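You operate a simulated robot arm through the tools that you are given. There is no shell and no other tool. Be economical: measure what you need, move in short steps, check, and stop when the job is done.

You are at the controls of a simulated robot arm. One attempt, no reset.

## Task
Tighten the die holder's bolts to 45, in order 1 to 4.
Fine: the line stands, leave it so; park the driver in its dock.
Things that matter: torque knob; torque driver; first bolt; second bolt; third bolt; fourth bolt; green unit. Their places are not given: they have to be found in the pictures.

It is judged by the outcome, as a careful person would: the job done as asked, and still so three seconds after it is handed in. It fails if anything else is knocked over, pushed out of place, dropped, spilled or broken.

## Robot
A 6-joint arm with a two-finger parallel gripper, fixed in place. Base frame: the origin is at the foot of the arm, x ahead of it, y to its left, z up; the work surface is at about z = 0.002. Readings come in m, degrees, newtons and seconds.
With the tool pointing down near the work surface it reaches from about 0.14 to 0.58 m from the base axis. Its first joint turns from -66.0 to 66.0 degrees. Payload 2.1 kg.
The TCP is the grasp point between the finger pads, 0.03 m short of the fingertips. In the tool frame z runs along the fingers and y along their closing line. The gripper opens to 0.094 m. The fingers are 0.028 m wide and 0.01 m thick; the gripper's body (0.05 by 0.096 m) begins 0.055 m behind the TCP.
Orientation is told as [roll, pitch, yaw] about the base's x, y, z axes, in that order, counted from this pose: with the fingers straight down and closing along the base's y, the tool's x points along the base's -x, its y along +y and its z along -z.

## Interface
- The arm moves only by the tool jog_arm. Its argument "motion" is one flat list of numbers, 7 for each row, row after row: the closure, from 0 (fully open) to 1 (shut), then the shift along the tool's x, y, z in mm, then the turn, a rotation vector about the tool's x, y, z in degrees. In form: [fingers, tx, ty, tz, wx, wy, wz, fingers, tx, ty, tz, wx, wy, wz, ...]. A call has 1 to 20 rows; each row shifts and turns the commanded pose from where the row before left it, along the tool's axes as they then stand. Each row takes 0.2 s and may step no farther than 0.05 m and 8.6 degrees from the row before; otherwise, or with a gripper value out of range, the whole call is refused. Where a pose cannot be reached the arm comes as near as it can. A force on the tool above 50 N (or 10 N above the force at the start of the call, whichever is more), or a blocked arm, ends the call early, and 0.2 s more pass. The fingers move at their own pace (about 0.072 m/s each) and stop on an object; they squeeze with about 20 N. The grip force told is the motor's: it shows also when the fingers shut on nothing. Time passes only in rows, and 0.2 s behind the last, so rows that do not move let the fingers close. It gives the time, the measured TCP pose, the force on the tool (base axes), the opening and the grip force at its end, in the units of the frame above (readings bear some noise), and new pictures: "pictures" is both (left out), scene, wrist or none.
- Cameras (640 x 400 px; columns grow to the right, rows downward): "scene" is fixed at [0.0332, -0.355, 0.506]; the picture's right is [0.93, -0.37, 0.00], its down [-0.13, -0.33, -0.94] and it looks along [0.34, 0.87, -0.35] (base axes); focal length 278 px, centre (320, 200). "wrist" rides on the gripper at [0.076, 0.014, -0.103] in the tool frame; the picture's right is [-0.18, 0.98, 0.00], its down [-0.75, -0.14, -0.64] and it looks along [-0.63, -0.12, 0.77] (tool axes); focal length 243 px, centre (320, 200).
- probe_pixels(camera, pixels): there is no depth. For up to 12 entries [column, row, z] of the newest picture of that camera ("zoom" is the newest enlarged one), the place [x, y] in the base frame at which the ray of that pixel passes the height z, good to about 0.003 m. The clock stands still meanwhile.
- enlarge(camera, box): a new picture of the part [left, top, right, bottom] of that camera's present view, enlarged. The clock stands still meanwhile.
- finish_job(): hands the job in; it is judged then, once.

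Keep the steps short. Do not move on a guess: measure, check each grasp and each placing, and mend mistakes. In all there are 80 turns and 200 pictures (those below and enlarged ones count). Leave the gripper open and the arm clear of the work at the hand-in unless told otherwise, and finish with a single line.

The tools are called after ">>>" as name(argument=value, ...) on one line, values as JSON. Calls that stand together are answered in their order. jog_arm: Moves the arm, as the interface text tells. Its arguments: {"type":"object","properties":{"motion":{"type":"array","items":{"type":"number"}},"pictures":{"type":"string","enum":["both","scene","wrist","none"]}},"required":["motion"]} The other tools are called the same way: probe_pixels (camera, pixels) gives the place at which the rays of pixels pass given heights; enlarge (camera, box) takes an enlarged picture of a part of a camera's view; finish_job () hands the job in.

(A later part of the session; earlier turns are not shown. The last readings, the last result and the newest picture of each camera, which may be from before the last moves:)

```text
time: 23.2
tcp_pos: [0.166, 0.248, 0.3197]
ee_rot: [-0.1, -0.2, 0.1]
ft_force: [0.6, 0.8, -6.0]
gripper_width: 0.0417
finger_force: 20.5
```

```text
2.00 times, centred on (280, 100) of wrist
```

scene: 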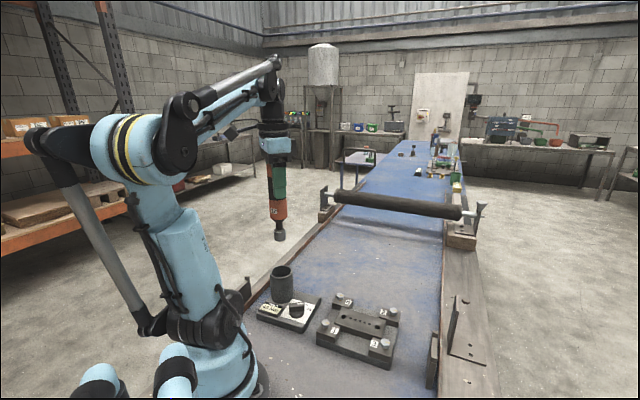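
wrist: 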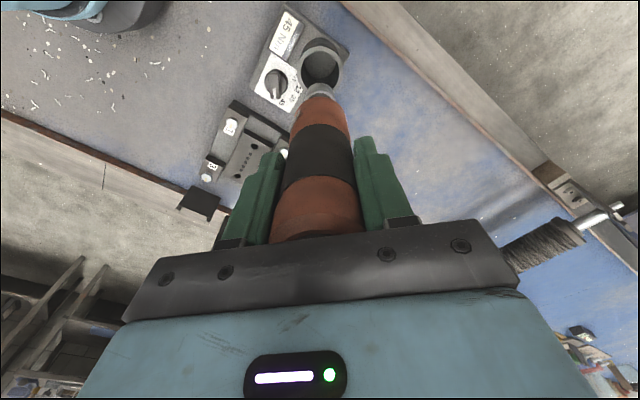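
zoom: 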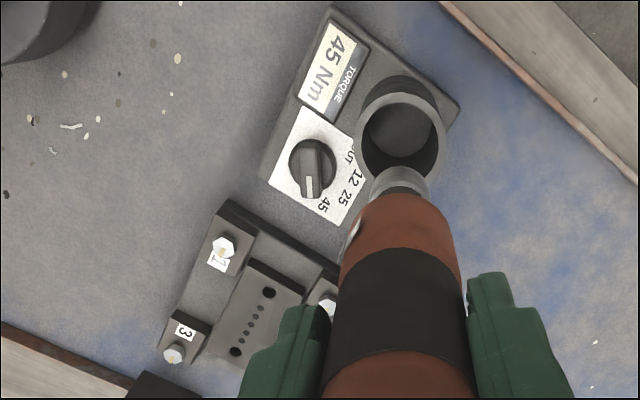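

The socket tip is about 0.145 m below the TCP, and the dock ring's centre is at about (0.161,0.248). I'll carry the driver over bolt 1 (0.223,0.089) at height, then down until the tip is a few cm above it.

>>> jog_arm(motion=[1, -14.25, -39.75, 0, 0, 0, 0, 1, -14.25, -39.75, 0, 0, 0, 0, 1, -14.25, -39.75, 0, 0, 0, 0, 1, -14.25, -39.75, 0, 0, 0, 0, 1, 0, 0, 35, 0, 0, 0, 1, 0, 0, 35, 0, 0, 0, 1, 0, 0, 35, 0, 0, 0, 1, 0, 0, 0, 0, 0, 0])

>>> enlarge(camera="scene", box=[280, 260, 400, 370])

>>> enlarge(camera="wrist", box=[240, 0, 400, 130])

```text
time: 25.0
tcp_pos: [0.2204, 0.0912, 0.2148]
ee_rot: [0.0, -0.2, 0.1]
ft_force: [-0.2, 0.3, -5.6]
gripper_width: 0.0414
finger_force: 20.0
```

scene: 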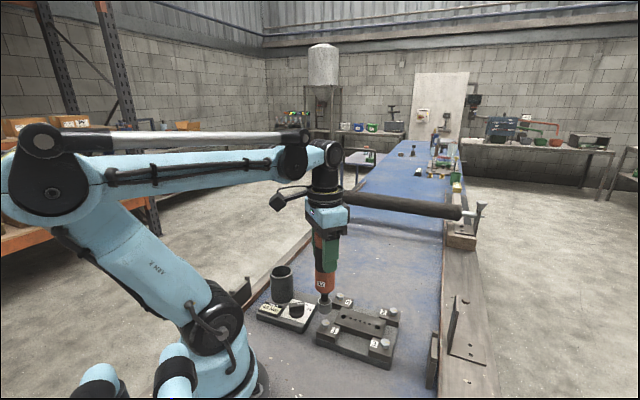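
wrist: 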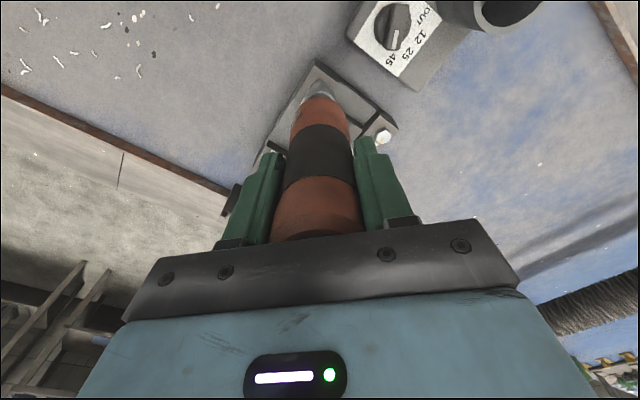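

```text
3.64 times, centred on (340, 315) of scene
```

zoom: 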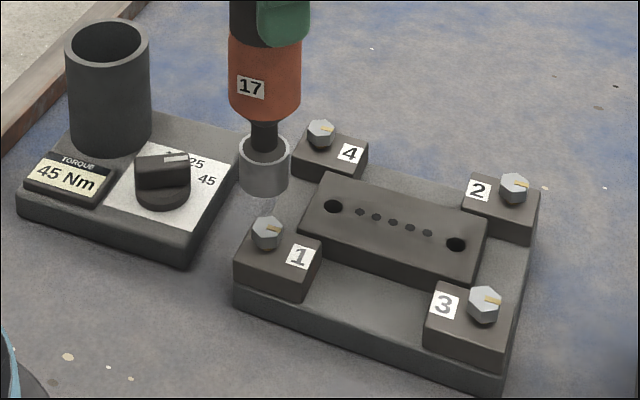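

```text
3.08 times, centred on (320, 65) of wrist
```

zoom: 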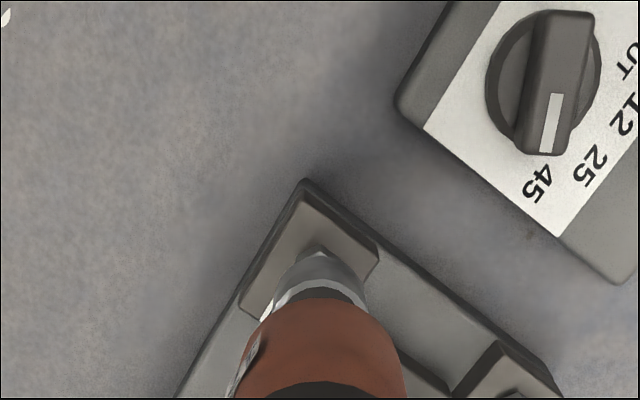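

The socket is nearly over bolt 1 (scene zoom socket (264,178), bolt (267,228)). I'll nudge 1.5 mm right and descend 22 mm.

>>> jog_arm(motion=[1, -1.4, -0.5, 11, 0, 0, 0, 1, 0, 0, 11, 0, 0, 0, 1, 0, 0, 0, 0, 0, 0])

>>> enlarge(camera="scene", box=[295, 285, 355, 345])

>>> enlarge(camera="wrist", box=[260, 40, 380, 130])

```text
time: 25.8
tcp_pos: [0.2245, 0.091, 0.1924]
ee_rot: [0.1, -0.2, 0.1]
ft_force: [0.2, -0.4, -5.1]
gripper_width: 0.0416
finger_force: 19.7
```

scene: 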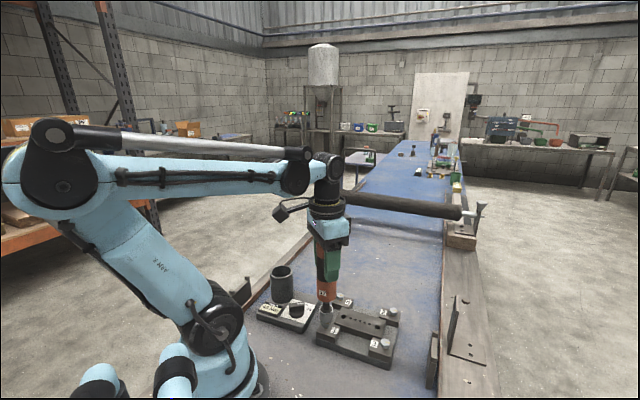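
wrist: 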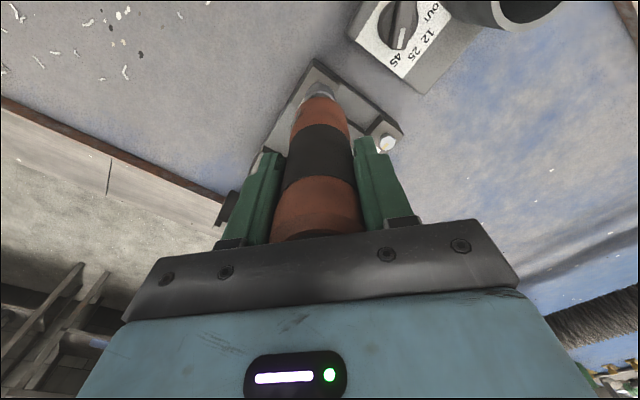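

```text
6.67 times, centred on (325, 315) of scene
```

zoom: 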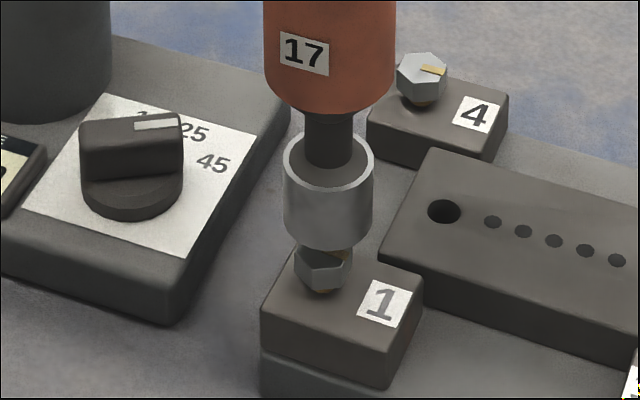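

```text
4.44 times, centred on (320, 85) of wrist
```

zoom: 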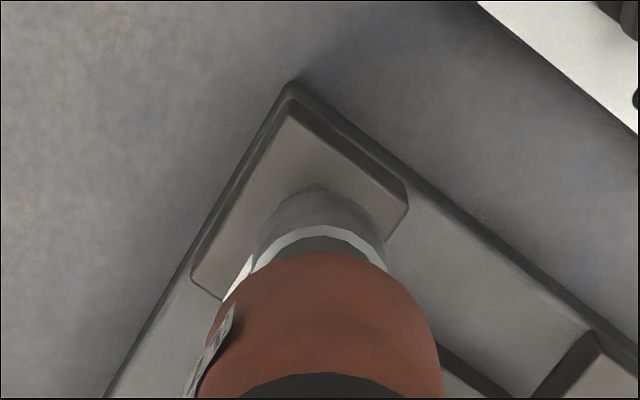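

The socket is about 1 mm right of the bolt and about 12 mm above it. I'll shift 0.9 mm left and descend 8 mm.

>>> jog_arm(motion=[1, 0.9, 0.3, 4, 0, 0, 0, 1, 0, 0, 4, 0, 0, 0, 1, 0, 0, 0, 0, 0, 0], pictures="none")

>>> enlarge(camera="scene", box=[295, 285, 355, 345])

>>> enlarge(camera="wrist", box=[280, 60, 360, 120])

```text
time: 26.6
tcp_pos: [0.2222, 0.091, 0.1841]
ee_rot: [0.0, -0.1, 0.0]
ft_force: [-0.6, 0.0, -5.6]
gripper_width: 0.0417
finger_force: 19.5
```

```text
6.67 times, centred on (325, 315) of scene
```

zoom: 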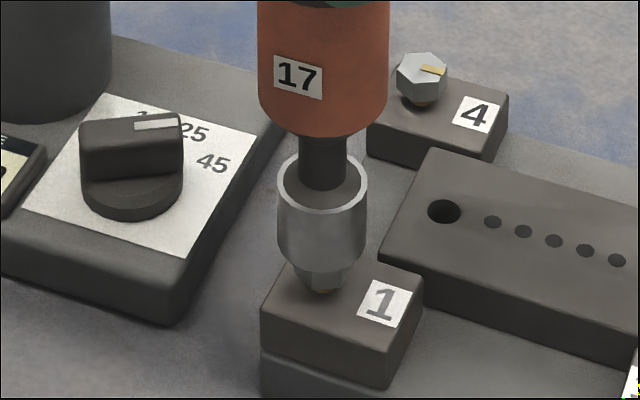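

```text
6.67 times, centred on (320, 90) of wrist
```

zoom: 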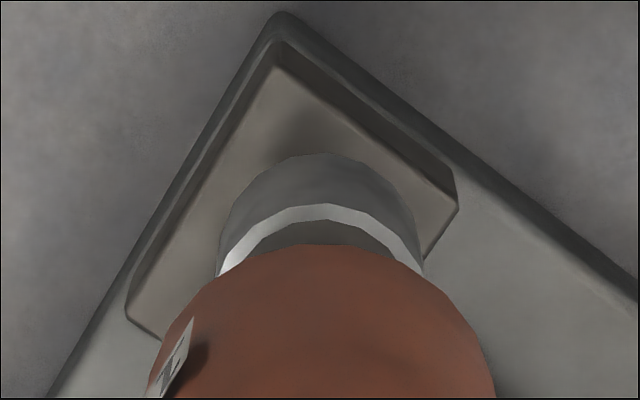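

Columns align (both 322), with about a 4 mm gap. I'll descend 6 mm and read the force.

>>> jog_arm(motion=[1, 0, 0, 3, 0, 0, 0, 1, 0, 0, 3, 0, 0, 0, 1, 0, 0, 0, 0, 0, 0], pictures="none")

>>> enlarge(camera="scene", box=[295, 285, 355, 345])

```text
time: 27.4
tcp_pos: [0.2215, 0.09, 0.1779]
ee_rot: [0.0, -0.3, 0.1]
ft_force: [-0.2, -0.1, -5.9]
gripper_width: 0.0413
finger_force: 20.0
```

```text
6.67 times, centred on (325, 315) of scene
```

zoom: 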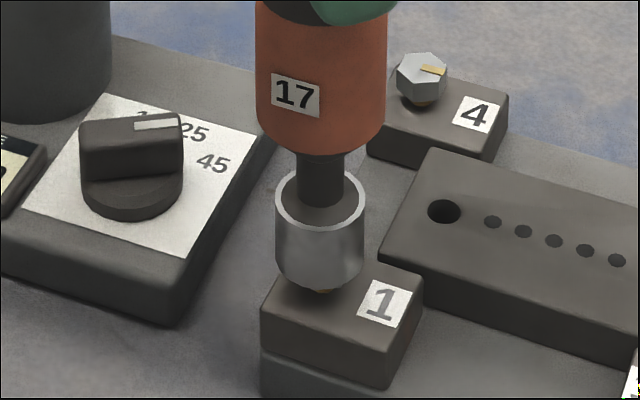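

No contact force; the socket is enclosing the head. Another 5 mm in small steps.

>>> jog_arm(motion=[1, 0, 0, 2, 0, 0, 0, 1, 0, 0, 2, 0, 0, 0, 1, 0, 0, 1.5, 0, 0, 0, 1, 0, 0, 0, 0, 0, 0], pictures="none")

>>> enlarge(camera="scene", box=[295, 285, 355, 345])

```text
time: 28.4
tcp_pos: [0.2204, 0.0903, 0.172]
ee_rot: [-0.1, -0.2, 0.1]
ft_force: [1.1, -0.1, -5.8]
gripper_width: 0.0418
finger_force: 20.0
```

```text
6.67 times, centred on (325, 315) of scene
```

zoom: 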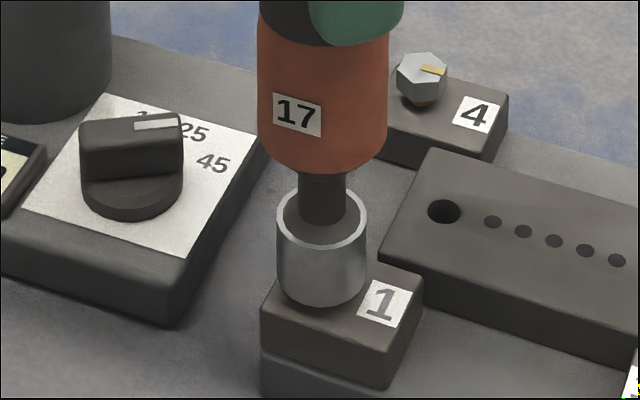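

The socket seems over the head. I'll continue gently to feel for seating.

>>> jog_arm(motion=[1, 0, 0, 1.5, 0, 0, 0, 1, 0, 0, 1.5, 0, 0, 0, 1, 0, 0, 1.5, 0, 0, 0, 1, 0, 0, 0, 0, 0, 0], pictures="none")

>>> enlarge(camera="scene", box=[295, 285, 355, 345])

```text
time: 29.4
tcp_pos: [0.2213, 0.0897, 0.1678]
ee_rot: [-0.1, -0.2, 0.0]
ft_force: [-2.5, -1.1, 14.8]
gripper_width: 0.0415
finger_force: 20.4
```

```text
6.67 times, centred on (325, 315) of scene
```

zoom: 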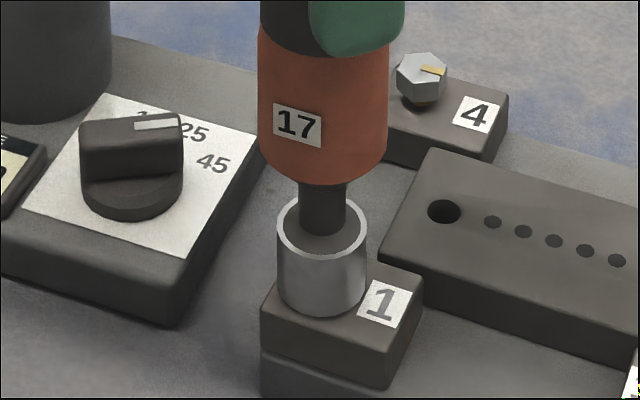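

It's seated (about 20 N down). I'll hold briefly and check whether anything reacts before turning.

>>> jog_arm(motion=[1, 0, 0, 0, 0, 0, 0, 1, 0, 0, 0, 0, 0, 0, 1, 0, 0, 0, 0, 0, 0])

>>> enlarge(camera="scene", box=[250, 215, 370, 345])

```text
time: 30.2
tcp_pos: [0.2213, 0.0892, 0.1677]
ee_rot: [-0.1, -0.1, 0.2]
ft_force: [0.4, -1.2, 13.6]
gripper_width: 0.0413
finger_force: 20.5
```

scene: 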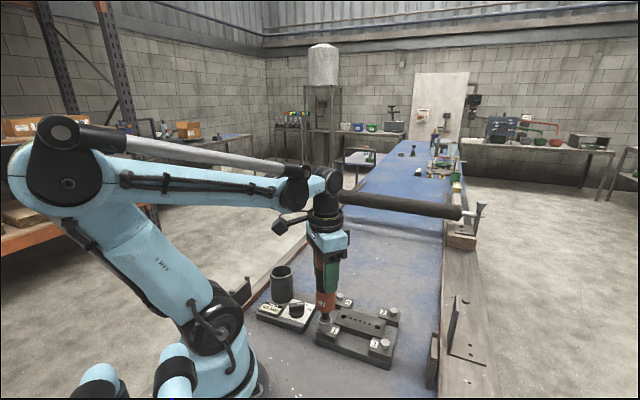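
wrist: 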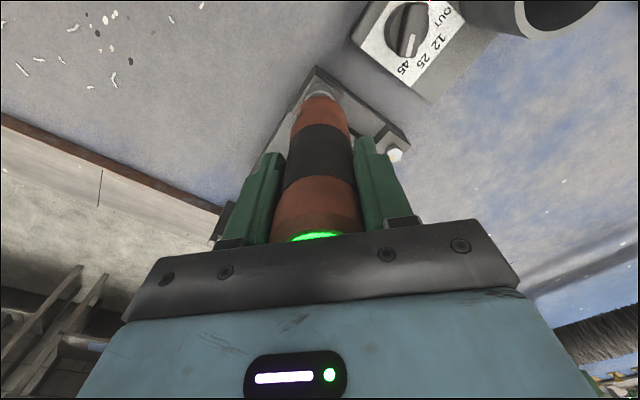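

```text
3.08 times, centred on (310, 280) of scene
```

zoom: 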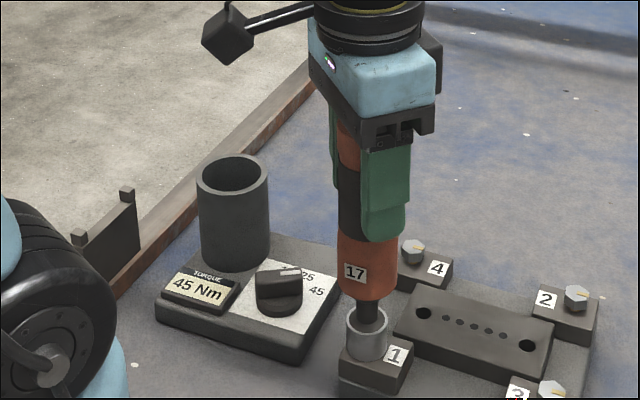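

The driver's cap glows green at (320,236) in the wrist view, so pressing ran it to torque. I'll lift 45 mm straight up and check bolt 1's mark.

>>> jog_arm(motion=[1, 0, 0, -10, 0, 0, 0, 1, 0, 0, -17, 0, 0, 0, 1, 0, 0, -18, 0, 0, 0, 1, 0, 0, 0, 0, 0, 0])

>>> enlarge(camera="scene", box=[280, 260, 400, 370])

```text
time: 31.2
tcp_pos: [0.2209, 0.0905, 0.2142]
ee_rot: [-0.1, -0.3, 0.0]
ft_force: [0.6, -0.6, -5.3]
gripper_width: 0.0416
finger_force: 20.0
```

scene: 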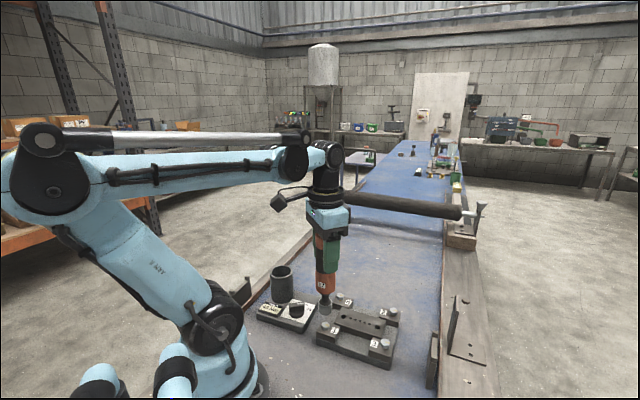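
wrist: 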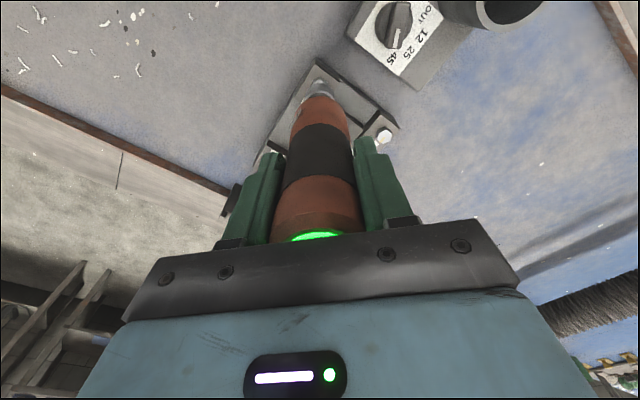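

```text
3.64 times, centred on (340, 315) of scene
```

zoom: 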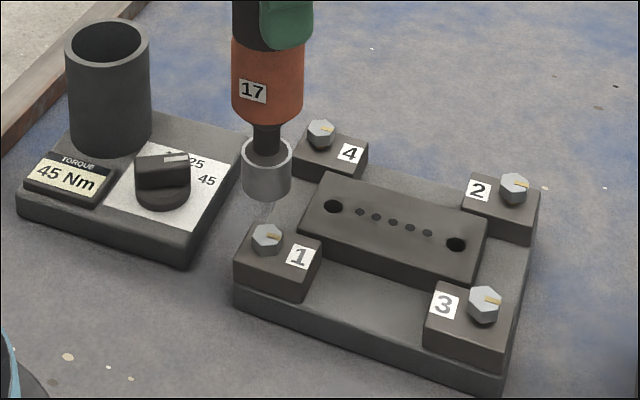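

Bolt 1 has sunk and its light is green, so it's done. On to bolt 2 at about (0.383,0.066), staying at this height.

>>> jog_arm(motion=[1, -40.5, -5.9, 0, 0, 0, 0, 1, -40.5, -5.9, 0, 0, 0, 0, 1, -40.5, -5.9, 0, 0, 0, 0, 1, -40.5, -5.9, 0, 0, 0, 0, 1, 0, 0, 10, 0, 0, 0, 1, 0, 0, 0, 0, 0, 0])

>>> enlarge(camera="scene", box=[365, 275, 425, 335])

>>> enlarge(camera="wrist", box=[260, 40, 380, 130])

```text
time: 32.6
tcp_pos: [0.3867, 0.0664, 0.2042]
ee_rot: [0.0, -0.2, 0.0]
ft_force: [0.2, 0.4, -6.2]
gripper_width: 0.0414
finger_force: 20.2
```

scene: 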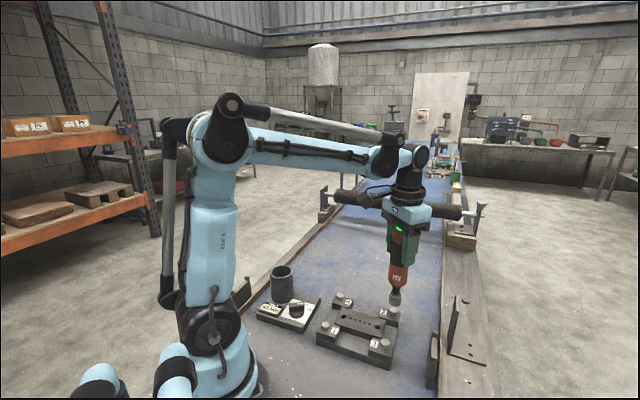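
wrist: 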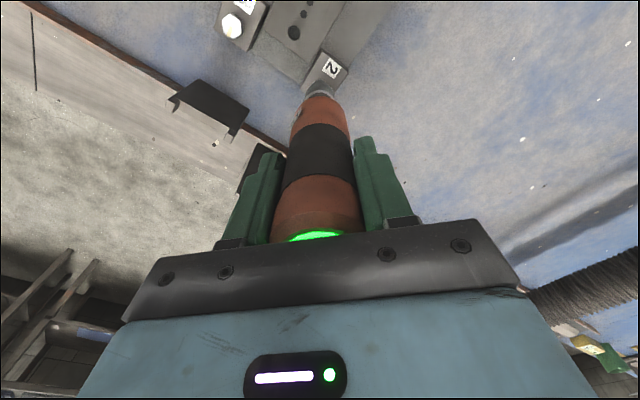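

```text
6.67 times, centred on (395, 305) of scene
```

zoom: 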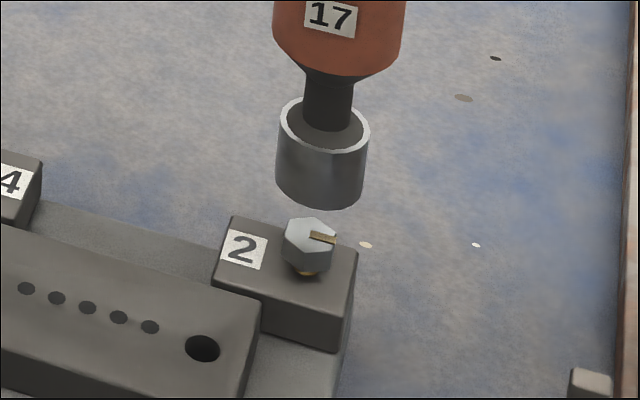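

```text
4.44 times, centred on (320, 85) of wrist
```

zoom: 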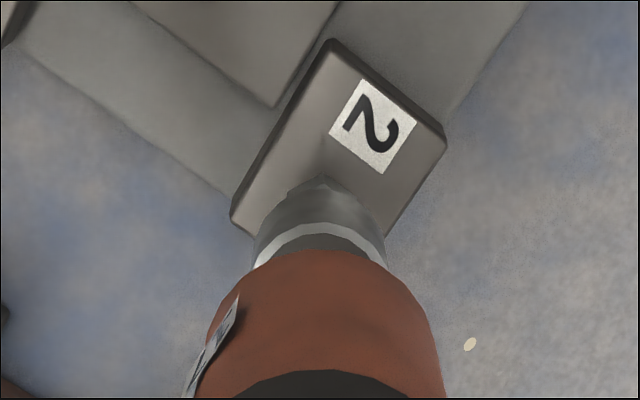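

Bolt 2 is nearly beneath. I'll shift 0.5 mm left and descend 12 mm for the same comparison as at bolt 1.

>>> jog_arm(motion=[1, 0.5, 0.2, 6, 0, 0, 0, 1, 0, 0, 6, 0, 0, 0, 1, 0, 0, 0, 0, 0, 0], pictures="none")

>>> enlarge(camera="scene", box=[375, 290, 415, 330])

>>> enlarge(camera="wrist", box=[280, 60, 360, 120])

```text
time: 33.4
tcp_pos: [0.3848, 0.0657, 0.1919]
ee_rot: [0.1, -0.3, 0.1]
ft_force: [-0.2, 0.4, -4.9]
gripper_width: 0.0415
finger_force: 19.8
```

```text
10.00 times, centred on (395, 310) of scene
```

zoom: 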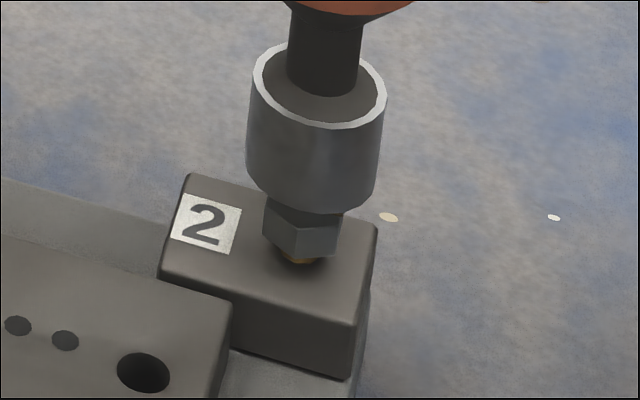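

```text
6.67 times, centred on (320, 90) of wrist
```

zoom: 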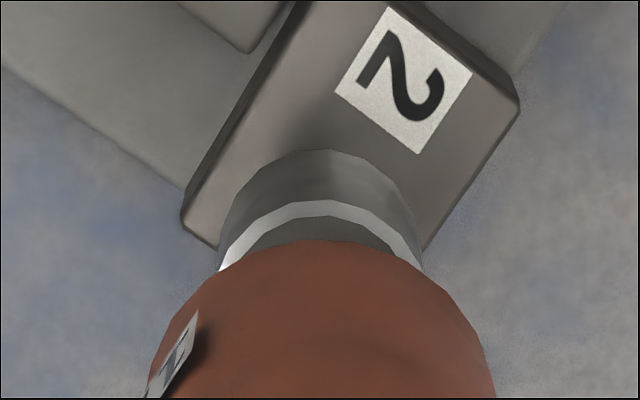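

Lateral alignment is within about 1 mm, but depth looks less certain. I'll descend 6 mm with a 0.7 mm shift left and compare again.

>>> jog_arm(motion=[1, 0.7, 0.3, 3, 0, 0, 0, 1, 0, 0, 3, 0, 0, 0, 1, 0, 0, 0, 0, 0, 0], pictures="none")

>>> enlarge(camera="scene", box=[375, 290, 415, 330])

```text
time: 34.2
tcp_pos: [0.3829, 0.066, 0.1863]
ee_rot: [0.1, -0.1, 0.1]
ft_force: [-0.7, 0.4, -5.7]
gripper_width: 0.0414
finger_force: 20.0
```

```text
10.00 times, centred on (395, 310) of scene
```

zoom: 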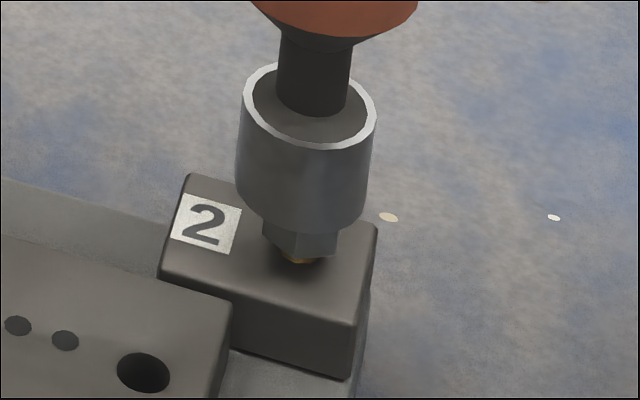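

Lateral is now matched (301 vs 302). Compared with bolt 1, the socket looks slightly near the camera, so I'll shift 2 mm away from it and descend 6 mm, watching the force.

>>> jog_arm(motion=[1, -0.7, 1.8, 0, 0, 0, 0, 1, 0, 0, 3, 0, 0, 0, 1, 0, 0, 3, 0, 0, 0, 1, 0, 0, 0, 0, 0, 0], pictures="none")

>>> enlarge(camera="scene", box=[375, 290, 415, 330])

>>> enlarge(camera="wrist", box=[280, 60, 360, 120])

```text
time: 35.2
tcp_pos: [0.3836, 0.0694, 0.1801]
ee_rot: [0.0, -0.3, 0.1]
ft_force: [-0.4, 0.5, -5.9]
gripper_width: 0.0414
finger_force: 19.8
```

```text
10.00 times, centred on (395, 310) of scene
```

zoom: 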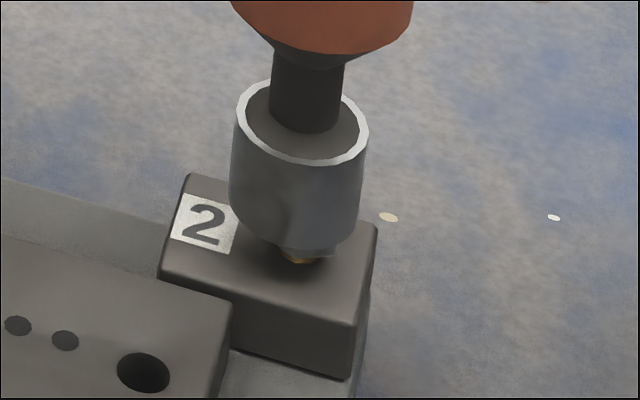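

```text
6.67 times, centred on (320, 90) of wrist
```

zoom: 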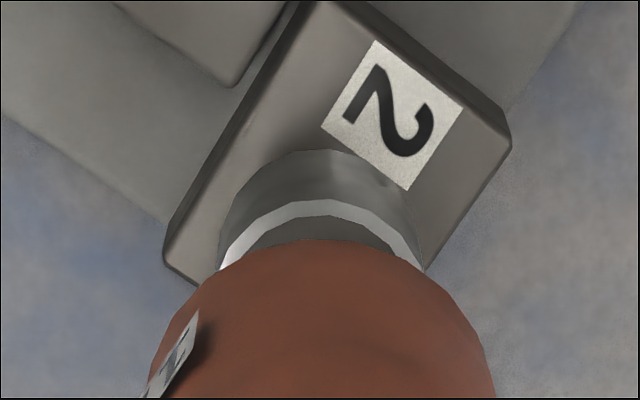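

No contact. The socket is now about 1 mm left of the bolt (297 vs 302), so I'll correct right and descend 4 mm.

>>> jog_arm(motion=[1, -0.9, -0.4, 0, 0, 0, 0, 1, 0, 0, 2, 0, 0, 0, 1, 0, 0, 2, 0, 0, 0, 1, 0, 0, 0, 0, 0, 0], pictures="none")

>>> enlarge(camera="scene", box=[375, 290, 415, 330])

```text
time: 36.2
tcp_pos: [0.3844, 0.068, 0.1756]
ee_rot: [-0.1, -0.2, 0.1]
ft_force: [0.8, -0.6, -5.5]
gripper_width: 0.0415
finger_force: 20.1
```

```text
10.00 times, centred on (395, 310) of scene
```

zoom: 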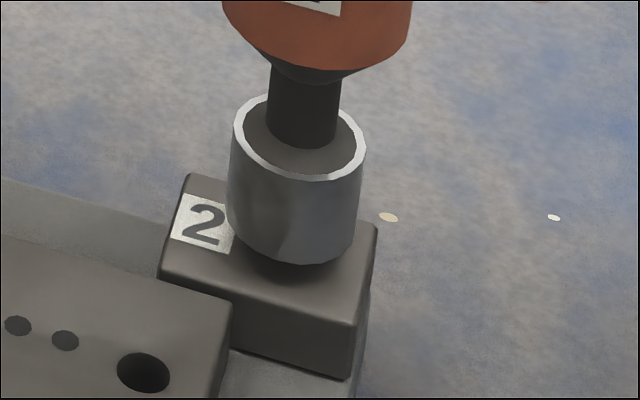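

The head is enclosed, without contact. I'll descend to seat, as with bolt 1 (TCP about 0.168).

>>> jog_arm(motion=[1, 0, 0, 2, 0, 0, 0, 1, 0, 0, 2, 0, 0, 0, 1, 0, 0, 2, 0, 0, 0, 1, 0, 0, 1.5, 0, 0, 0, 1, 0, 0, 0, 0, 0, 0, 1, 0, 0, 0, 0, 0, 0], pictures="wrist")

>>> enlarge(camera="scene", box=[375, 290, 415, 330])

```text
time: 37.6
tcp_pos: [0.3849, 0.0686, 0.168]
ee_rot: [0.0, -0.1, 0.0]
ft_force: [0.8, -1.2, -5.6]
gripper_width: 0.0412
finger_force: 19.9
```

wrist: 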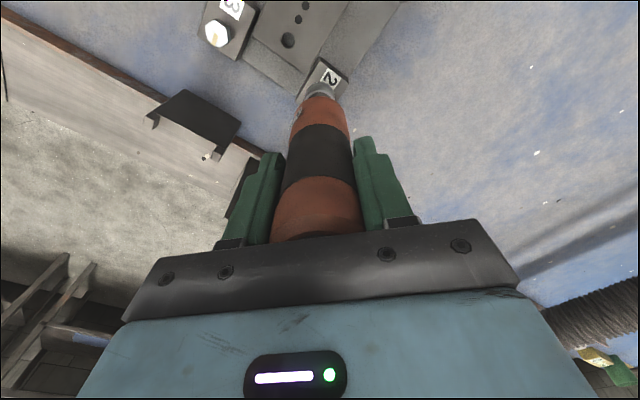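

```text
10.00 times, centred on (395, 310) of scene
```

zoom: 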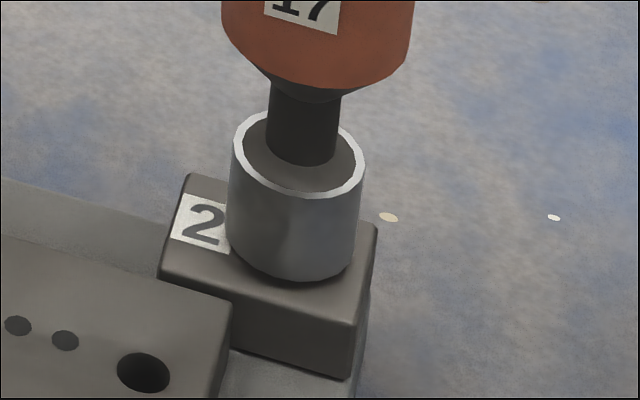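

No force yet, and the cap light is off. A little further down.

>>> jog_arm(motion=[1, 0, 0, 1.5, 0, 0, 0, 1, 0, 0, 1.5, 0, 0, 0, 1, 0, 0, 0, 0, 0, 0, 1, 0, 0, 0, 0, 0, 0, 1, 0, 0, 0, 0, 0, 0], pictures="wrist")

>>> enlarge(camera="scene", box=[375, 290, 415, 330])

```text
time: 38.8
tcp_pos: [0.3851, 0.0679, 0.1655]
ee_rot: [0.1, -0.2, 0.0]
ft_force: [-0.5, 4.0, 14.2]
gripper_width: 0.0412
finger_force: 19.3
```

wrist: 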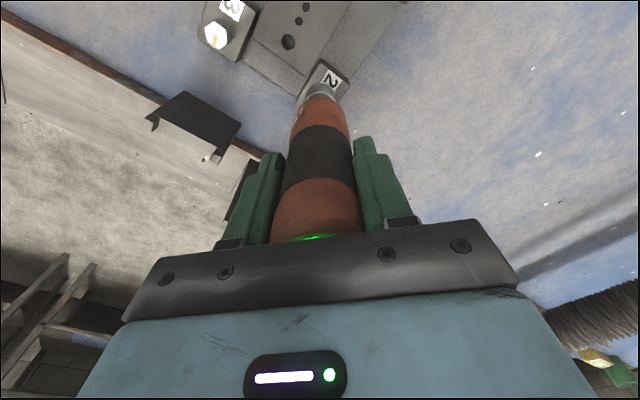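

```text
10.00 times, centred on (395, 310) of scene
```

zoom: 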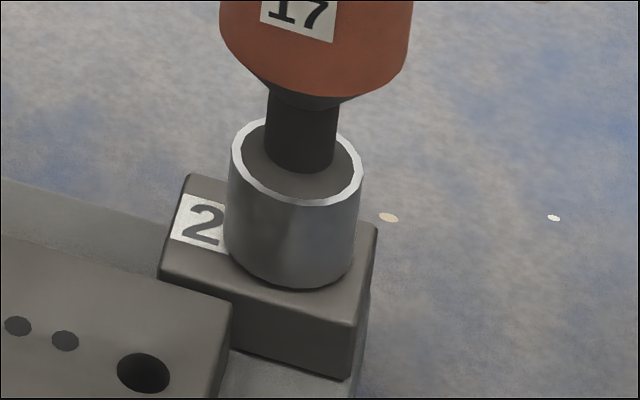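

Green again with about 20 N down. I'll hold briefly, then lift and check bolt 2.

>>> jog_arm(motion=[1, 0, 0, 0, 0, 0, 0, 1, 0, 0, -10, 0, 0, 0, 1, 0, 0, -17, 0, 0, 0, 1, 0, 0, -20, 0, 0, 0, 1, 0, 0, 0, 0, 0, 0], pictures="wrist")

>>> enlarge(camera="scene", box=[350, 260, 430, 360])

```text
time: 40.0
tcp_pos: [0.3866, 0.0693, 0.2132]
ee_rot: [0.0, -0.2, 0.1]
ft_force: [-0.2, 0.4, -4.8]
gripper_width: 0.0411
finger_force: 19.6
```

wrist: 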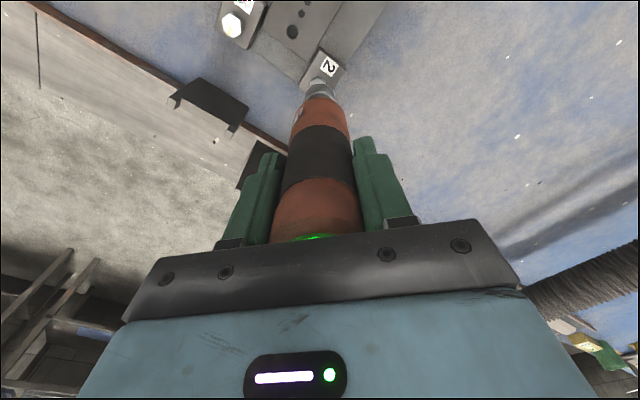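

```text
4.00 times, centred on (390, 310) of scene
```

zoom: 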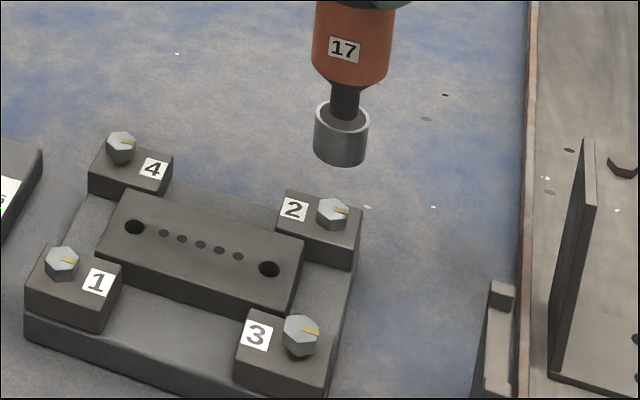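

Bolt 2 has sunk into place. On to bolt 3, offset (-71, -70) mm from here, then down 22 mm.

>>> jog_arm(motion=[1, 23.8, -23.4, 0, 0, 0, 0, 1, 23.8, -23.4, 0, 0, 0, 0, 1, 23.8, -23.5, 0, 0, 0, 0, 1, 0, 0, 11, 0, 0, 0, 1, 0, 0, 11, 0, 0, 0, 1, 0, 0, 0, 0, 0, 0], pictures="wrist")

>>> enlarge(camera="scene", box=[365, 315, 405, 355])

>>> enlarge(camera="wrist", box=[280, 60, 360, 120])

```text
time: 41.4
tcp_pos: [0.3131, -0.0032, 0.1884]
ee_rot: [-0.1, -0.1, 0.2]
ft_force: [0.2, -0.2, -4.7]
gripper_width: 0.0413
finger_force: 20.2
```

wrist: 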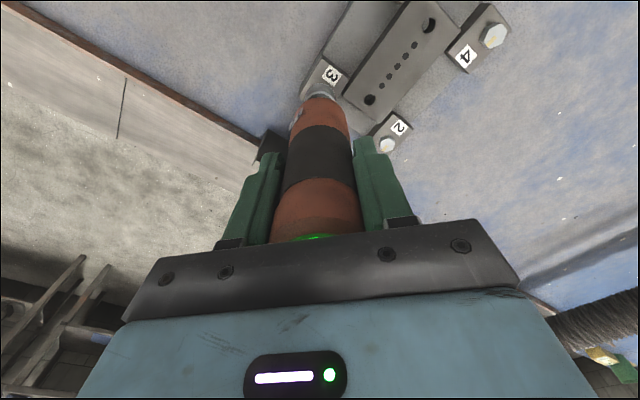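

```text
10.00 times, centred on (385, 335) of scene
```

zoom: 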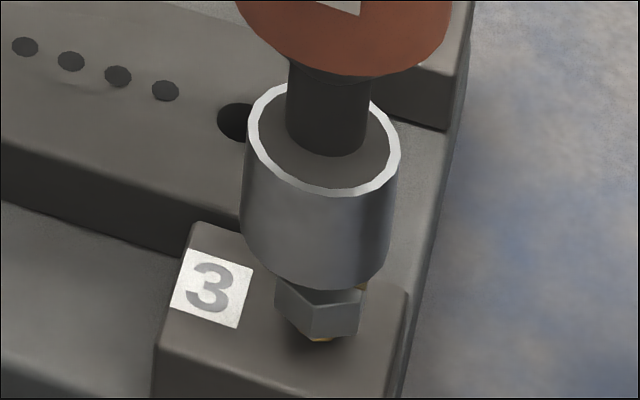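

```text
6.67 times, centred on (320, 90) of wrist
```

zoom: 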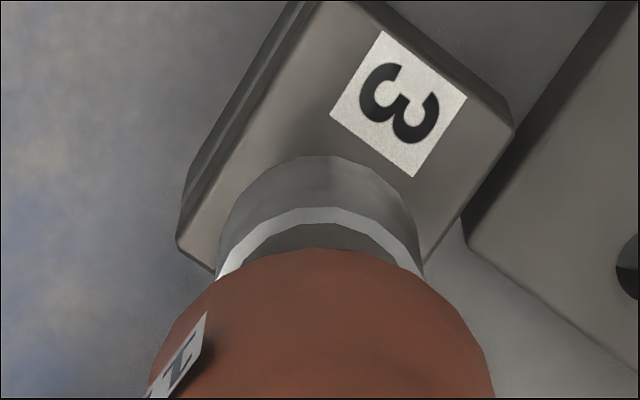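

Bolt 3 sits about 1 mm right of the socket's axis; depth matches bolt 1's pattern. I'll correct and descend 8 mm.

>>> jog_arm(motion=[1, -0.9, -0.4, 4, 0, 0, 0, 1, 0, 0, 4, 0, 0, 0, 1, 0, 0, 0, 0, 0, 0], pictures="none")

>>> enlarge(camera="scene", box=[365, 315, 405, 355])

```text
time: 42.2
tcp_pos: [0.3135, -0.0026, 0.1817]
ee_rot: [0.1, -0.2, 0.1]
ft_force: [0.0, -0.6, -5.2]
gripper_width: 0.041
finger_force: 19.9
```

```text
10.00 times, centred on (385, 335) of scene
```

zoom: 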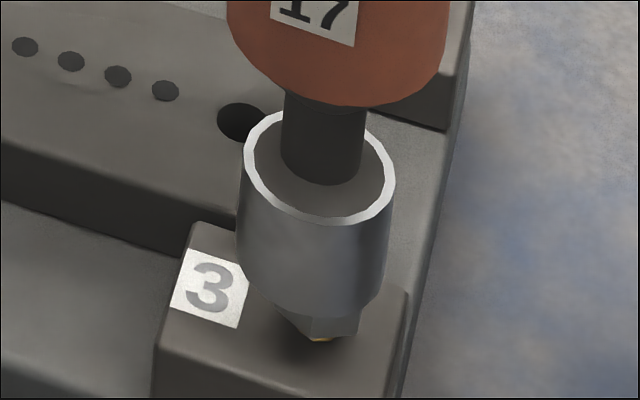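

The socket centre is still about 1.3 mm left (311 vs 319). I'll correct and descend 5 mm.

>>> jog_arm(motion=[1, -1.2, -0.5, 2, 0, 0, 0, 1, 0, 0, 3, 0, 0, 0, 1, 0, 0, 0, 0, 0, 0], pictures="none")

>>> enlarge(camera="scene", box=[365, 315, 405, 355])

```text
time: 43.0
tcp_pos: [0.315, -0.0015, 0.1762]
ee_rot: [0.1, -0.3, 0.2]
ft_force: [0.8, 0.2, -6.0]
gripper_width: 0.0412
finger_force: 19.9
```

```text
10.00 times, centred on (385, 335) of scene
```

zoom: 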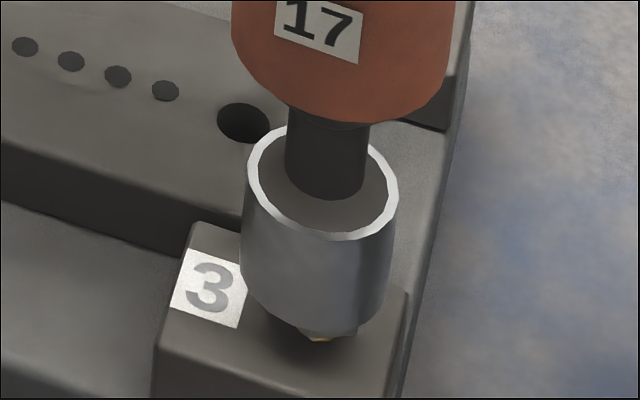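

Nearly centred, no contact. I'll nudge 0.6 mm right and go down to seat at about 0.168.

>>> jog_arm(motion=[1, -0.6, -0.2, 1, 0, 0, 0, 1, 0, 0, 2, 0, 0, 0, 1, 0, 0, 2, 0, 0, 0, 1, 0, 0, 2, 0, 0, 0, 1, 0, 0, 0, 0, 0, 0], pictures="wrist")

>>> enlarge(camera="scene", box=[365, 315, 405, 355])

```text
time: 44.2
tcp_pos: [0.317, -0.0012, 0.1696]
ee_rot: [-0.1, -0.3, 0.1]
ft_force: [1.1, 0.1, -4.8]
gripper_width: 0.0412
finger_force: 20.0
```

wrist: 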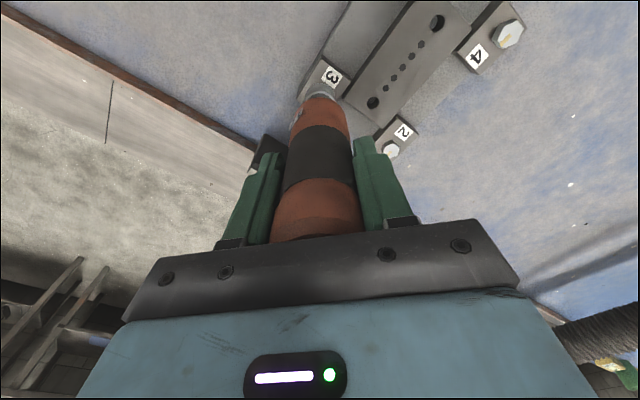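

```text
10.00 times, centred on (385, 335) of scene
```

zoom: 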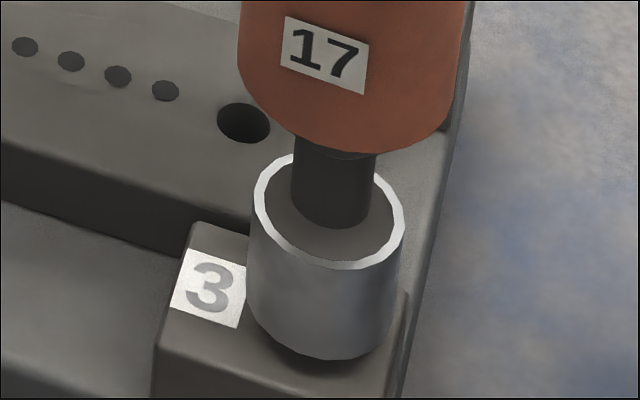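

The light went off (engaged). I'll press the last few millimetres.

>>> jog_arm(motion=[1, 0, 0, 1.5, 0, 0, 0, 1, 0, 0, 1.5, 0, 0, 0, 1, 0, 0, 1.2, 0, 0, 0, 1, 0, 0, 0, 0, 0, 0, 1, 0, 0, 0, 0, 0, 0, 1, 0, 0, 0, 0, 0, 0], pictures="wrist")

```text
time: 45.6
tcp_pos: [0.3165, -0.0026, 0.1655]
ee_rot: [0.1, -0.2, 0.2]
ft_force: [0.0, -0.2, -5.1]
gripper_width: 0.0413
finger_force: 20.3
```

wrist: 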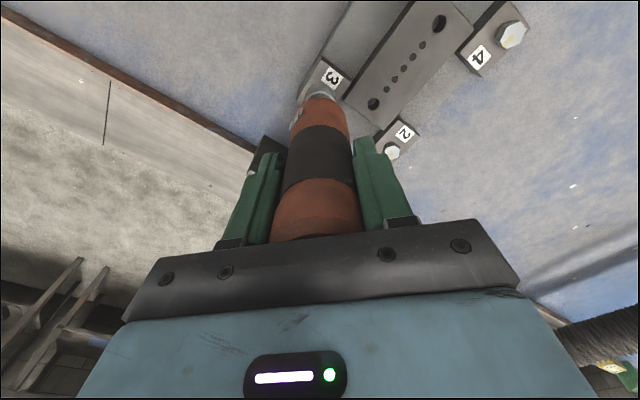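

No contact yet; 2.5 mm more.

>>> jog_arm(motion=[1, 0, 0, 1.5, 0, 0, 0, 1, 0, 0, 1, 0, 0, 0, 1, 0, 0, 0, 0, 0, 0, 1, 0, 0, 0, 0, 0, 0, 1, 0, 0, 0, 0, 0, 0], pictures="wrist")

>>> enlarge(camera="scene", box=[365, 315, 405, 355])

```text
time: 46.8
tcp_pos: [0.3166, -0.0021, 0.1639]
ee_rot: [-0.1, -0.2, 0.1]
ft_force: [-0.1, -3.5, 14.3]
gripper_width: 0.0407
finger_force: 19.8
```

wrist: 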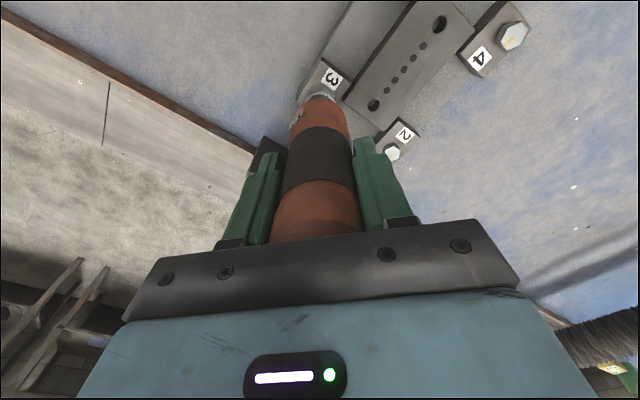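

```text
10.00 times, centred on (385, 335) of scene
```

zoom: 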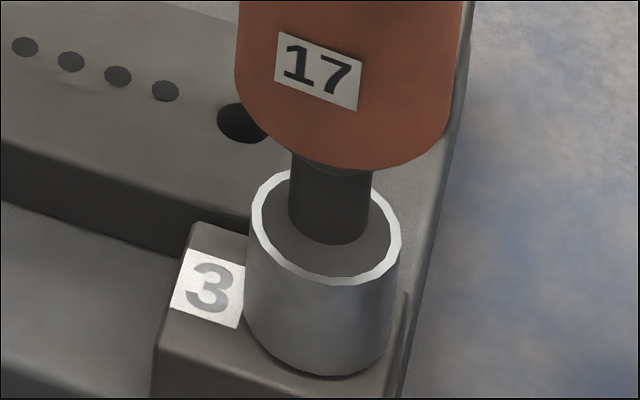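

Contact at about 20 N, light not yet green. I'll hold for a second.

>>> jog_arm(motion=[1, 0, 0, 0, 0, 0, 0, 1, 0, 0, 0, 0, 0, 0, 1, 0, 0, 0, 0, 0, 0, 1, 0, 0, 0, 0, 0, 0], pictures="wrist")

```text
time: 47.8
tcp_pos: [0.3155, -0.0017, 0.1636]
ee_rot: [0.0, -0.3, 0.2]
ft_force: [-0.8, -4.6, 11.5]
gripper_width: 0.0405
finger_force: 19.6
```

wrist: 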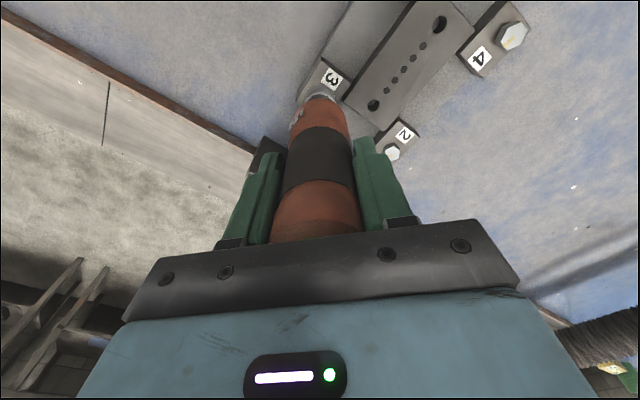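

I'll look at the cap from the scene camera, and check whether the driver is slipping in the grip.

>>> enlarge(camera="scene", box=[330, 190, 450, 360])

>>> enlarge(camera="wrist", box=[240, 80, 400, 260])

```text
2.35 times, centred on (390, 275) of scene
```

zoom: 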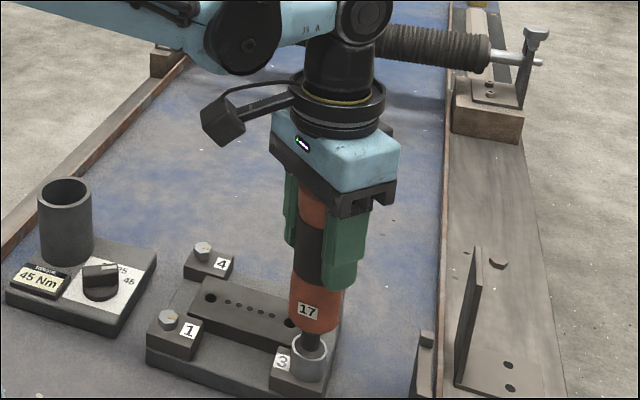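

```text
2.22 times, centred on (320, 170) of wrist
```

zoom: 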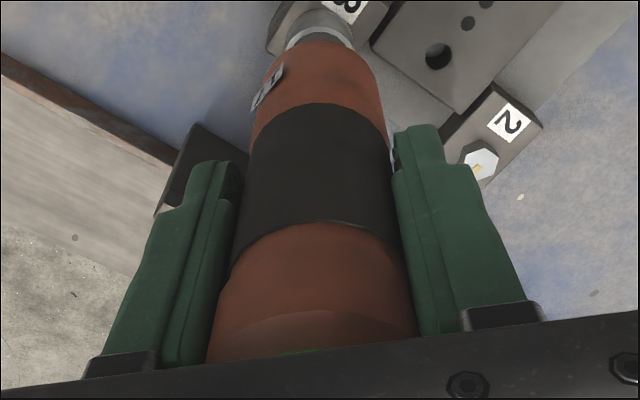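

A sliver of green shows at zoom (300,352), so the light is on but more hidden because the driver slid up slightly in the grip. I'll lift and check bolt 3.

>>> jog_arm(motion=[1, 0, 0, -10, 0, 0, 0, 1, 0, 0, -17, 0, 0, 0, 1, 0, 0, -22, 0, 0, 0, 1, 0, 0, 0, 0, 0, 0], pictures="wrist")

>>> enlarge(camera="scene", box=[310, 270, 430, 370])

>>> enlarge(camera="scene", box=[340, 190, 430, 340])

```text
time: 48.8
tcp_pos: [0.3145, -0.0038, 0.212]
ee_rot: [0.0, -0.2, 0.1]
ft_force: [0.2, -0.3, -5.6]
gripper_width: 0.0409
finger_force: 20.0
```

wrist: 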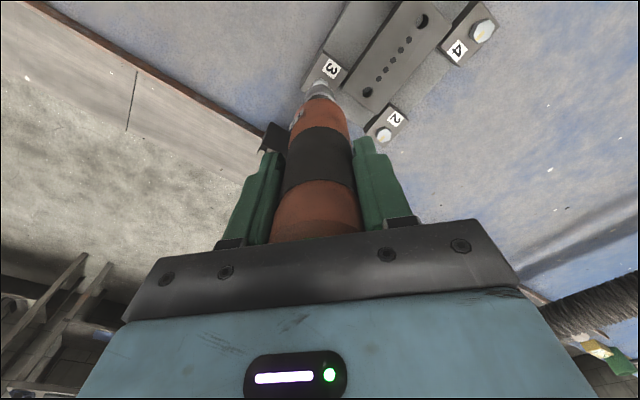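

```text
4.00 times, centred on (370, 320) of scene
```

zoom: 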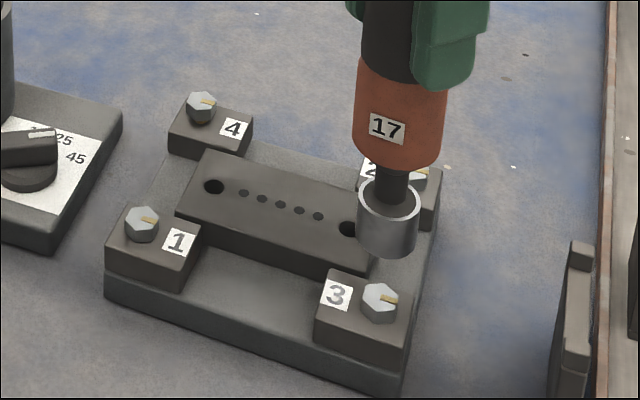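

```text
2.67 times, centred on (385, 265) of scene
```

zoom: 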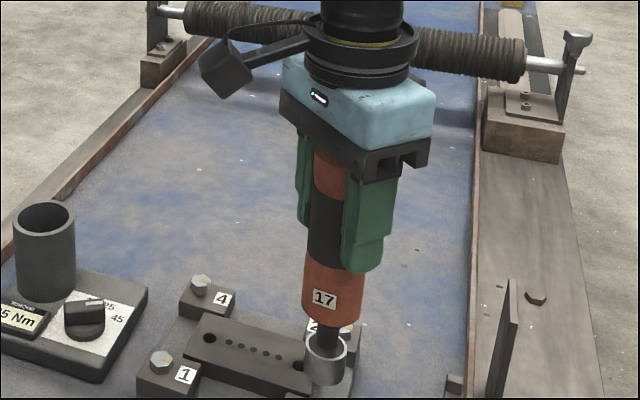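

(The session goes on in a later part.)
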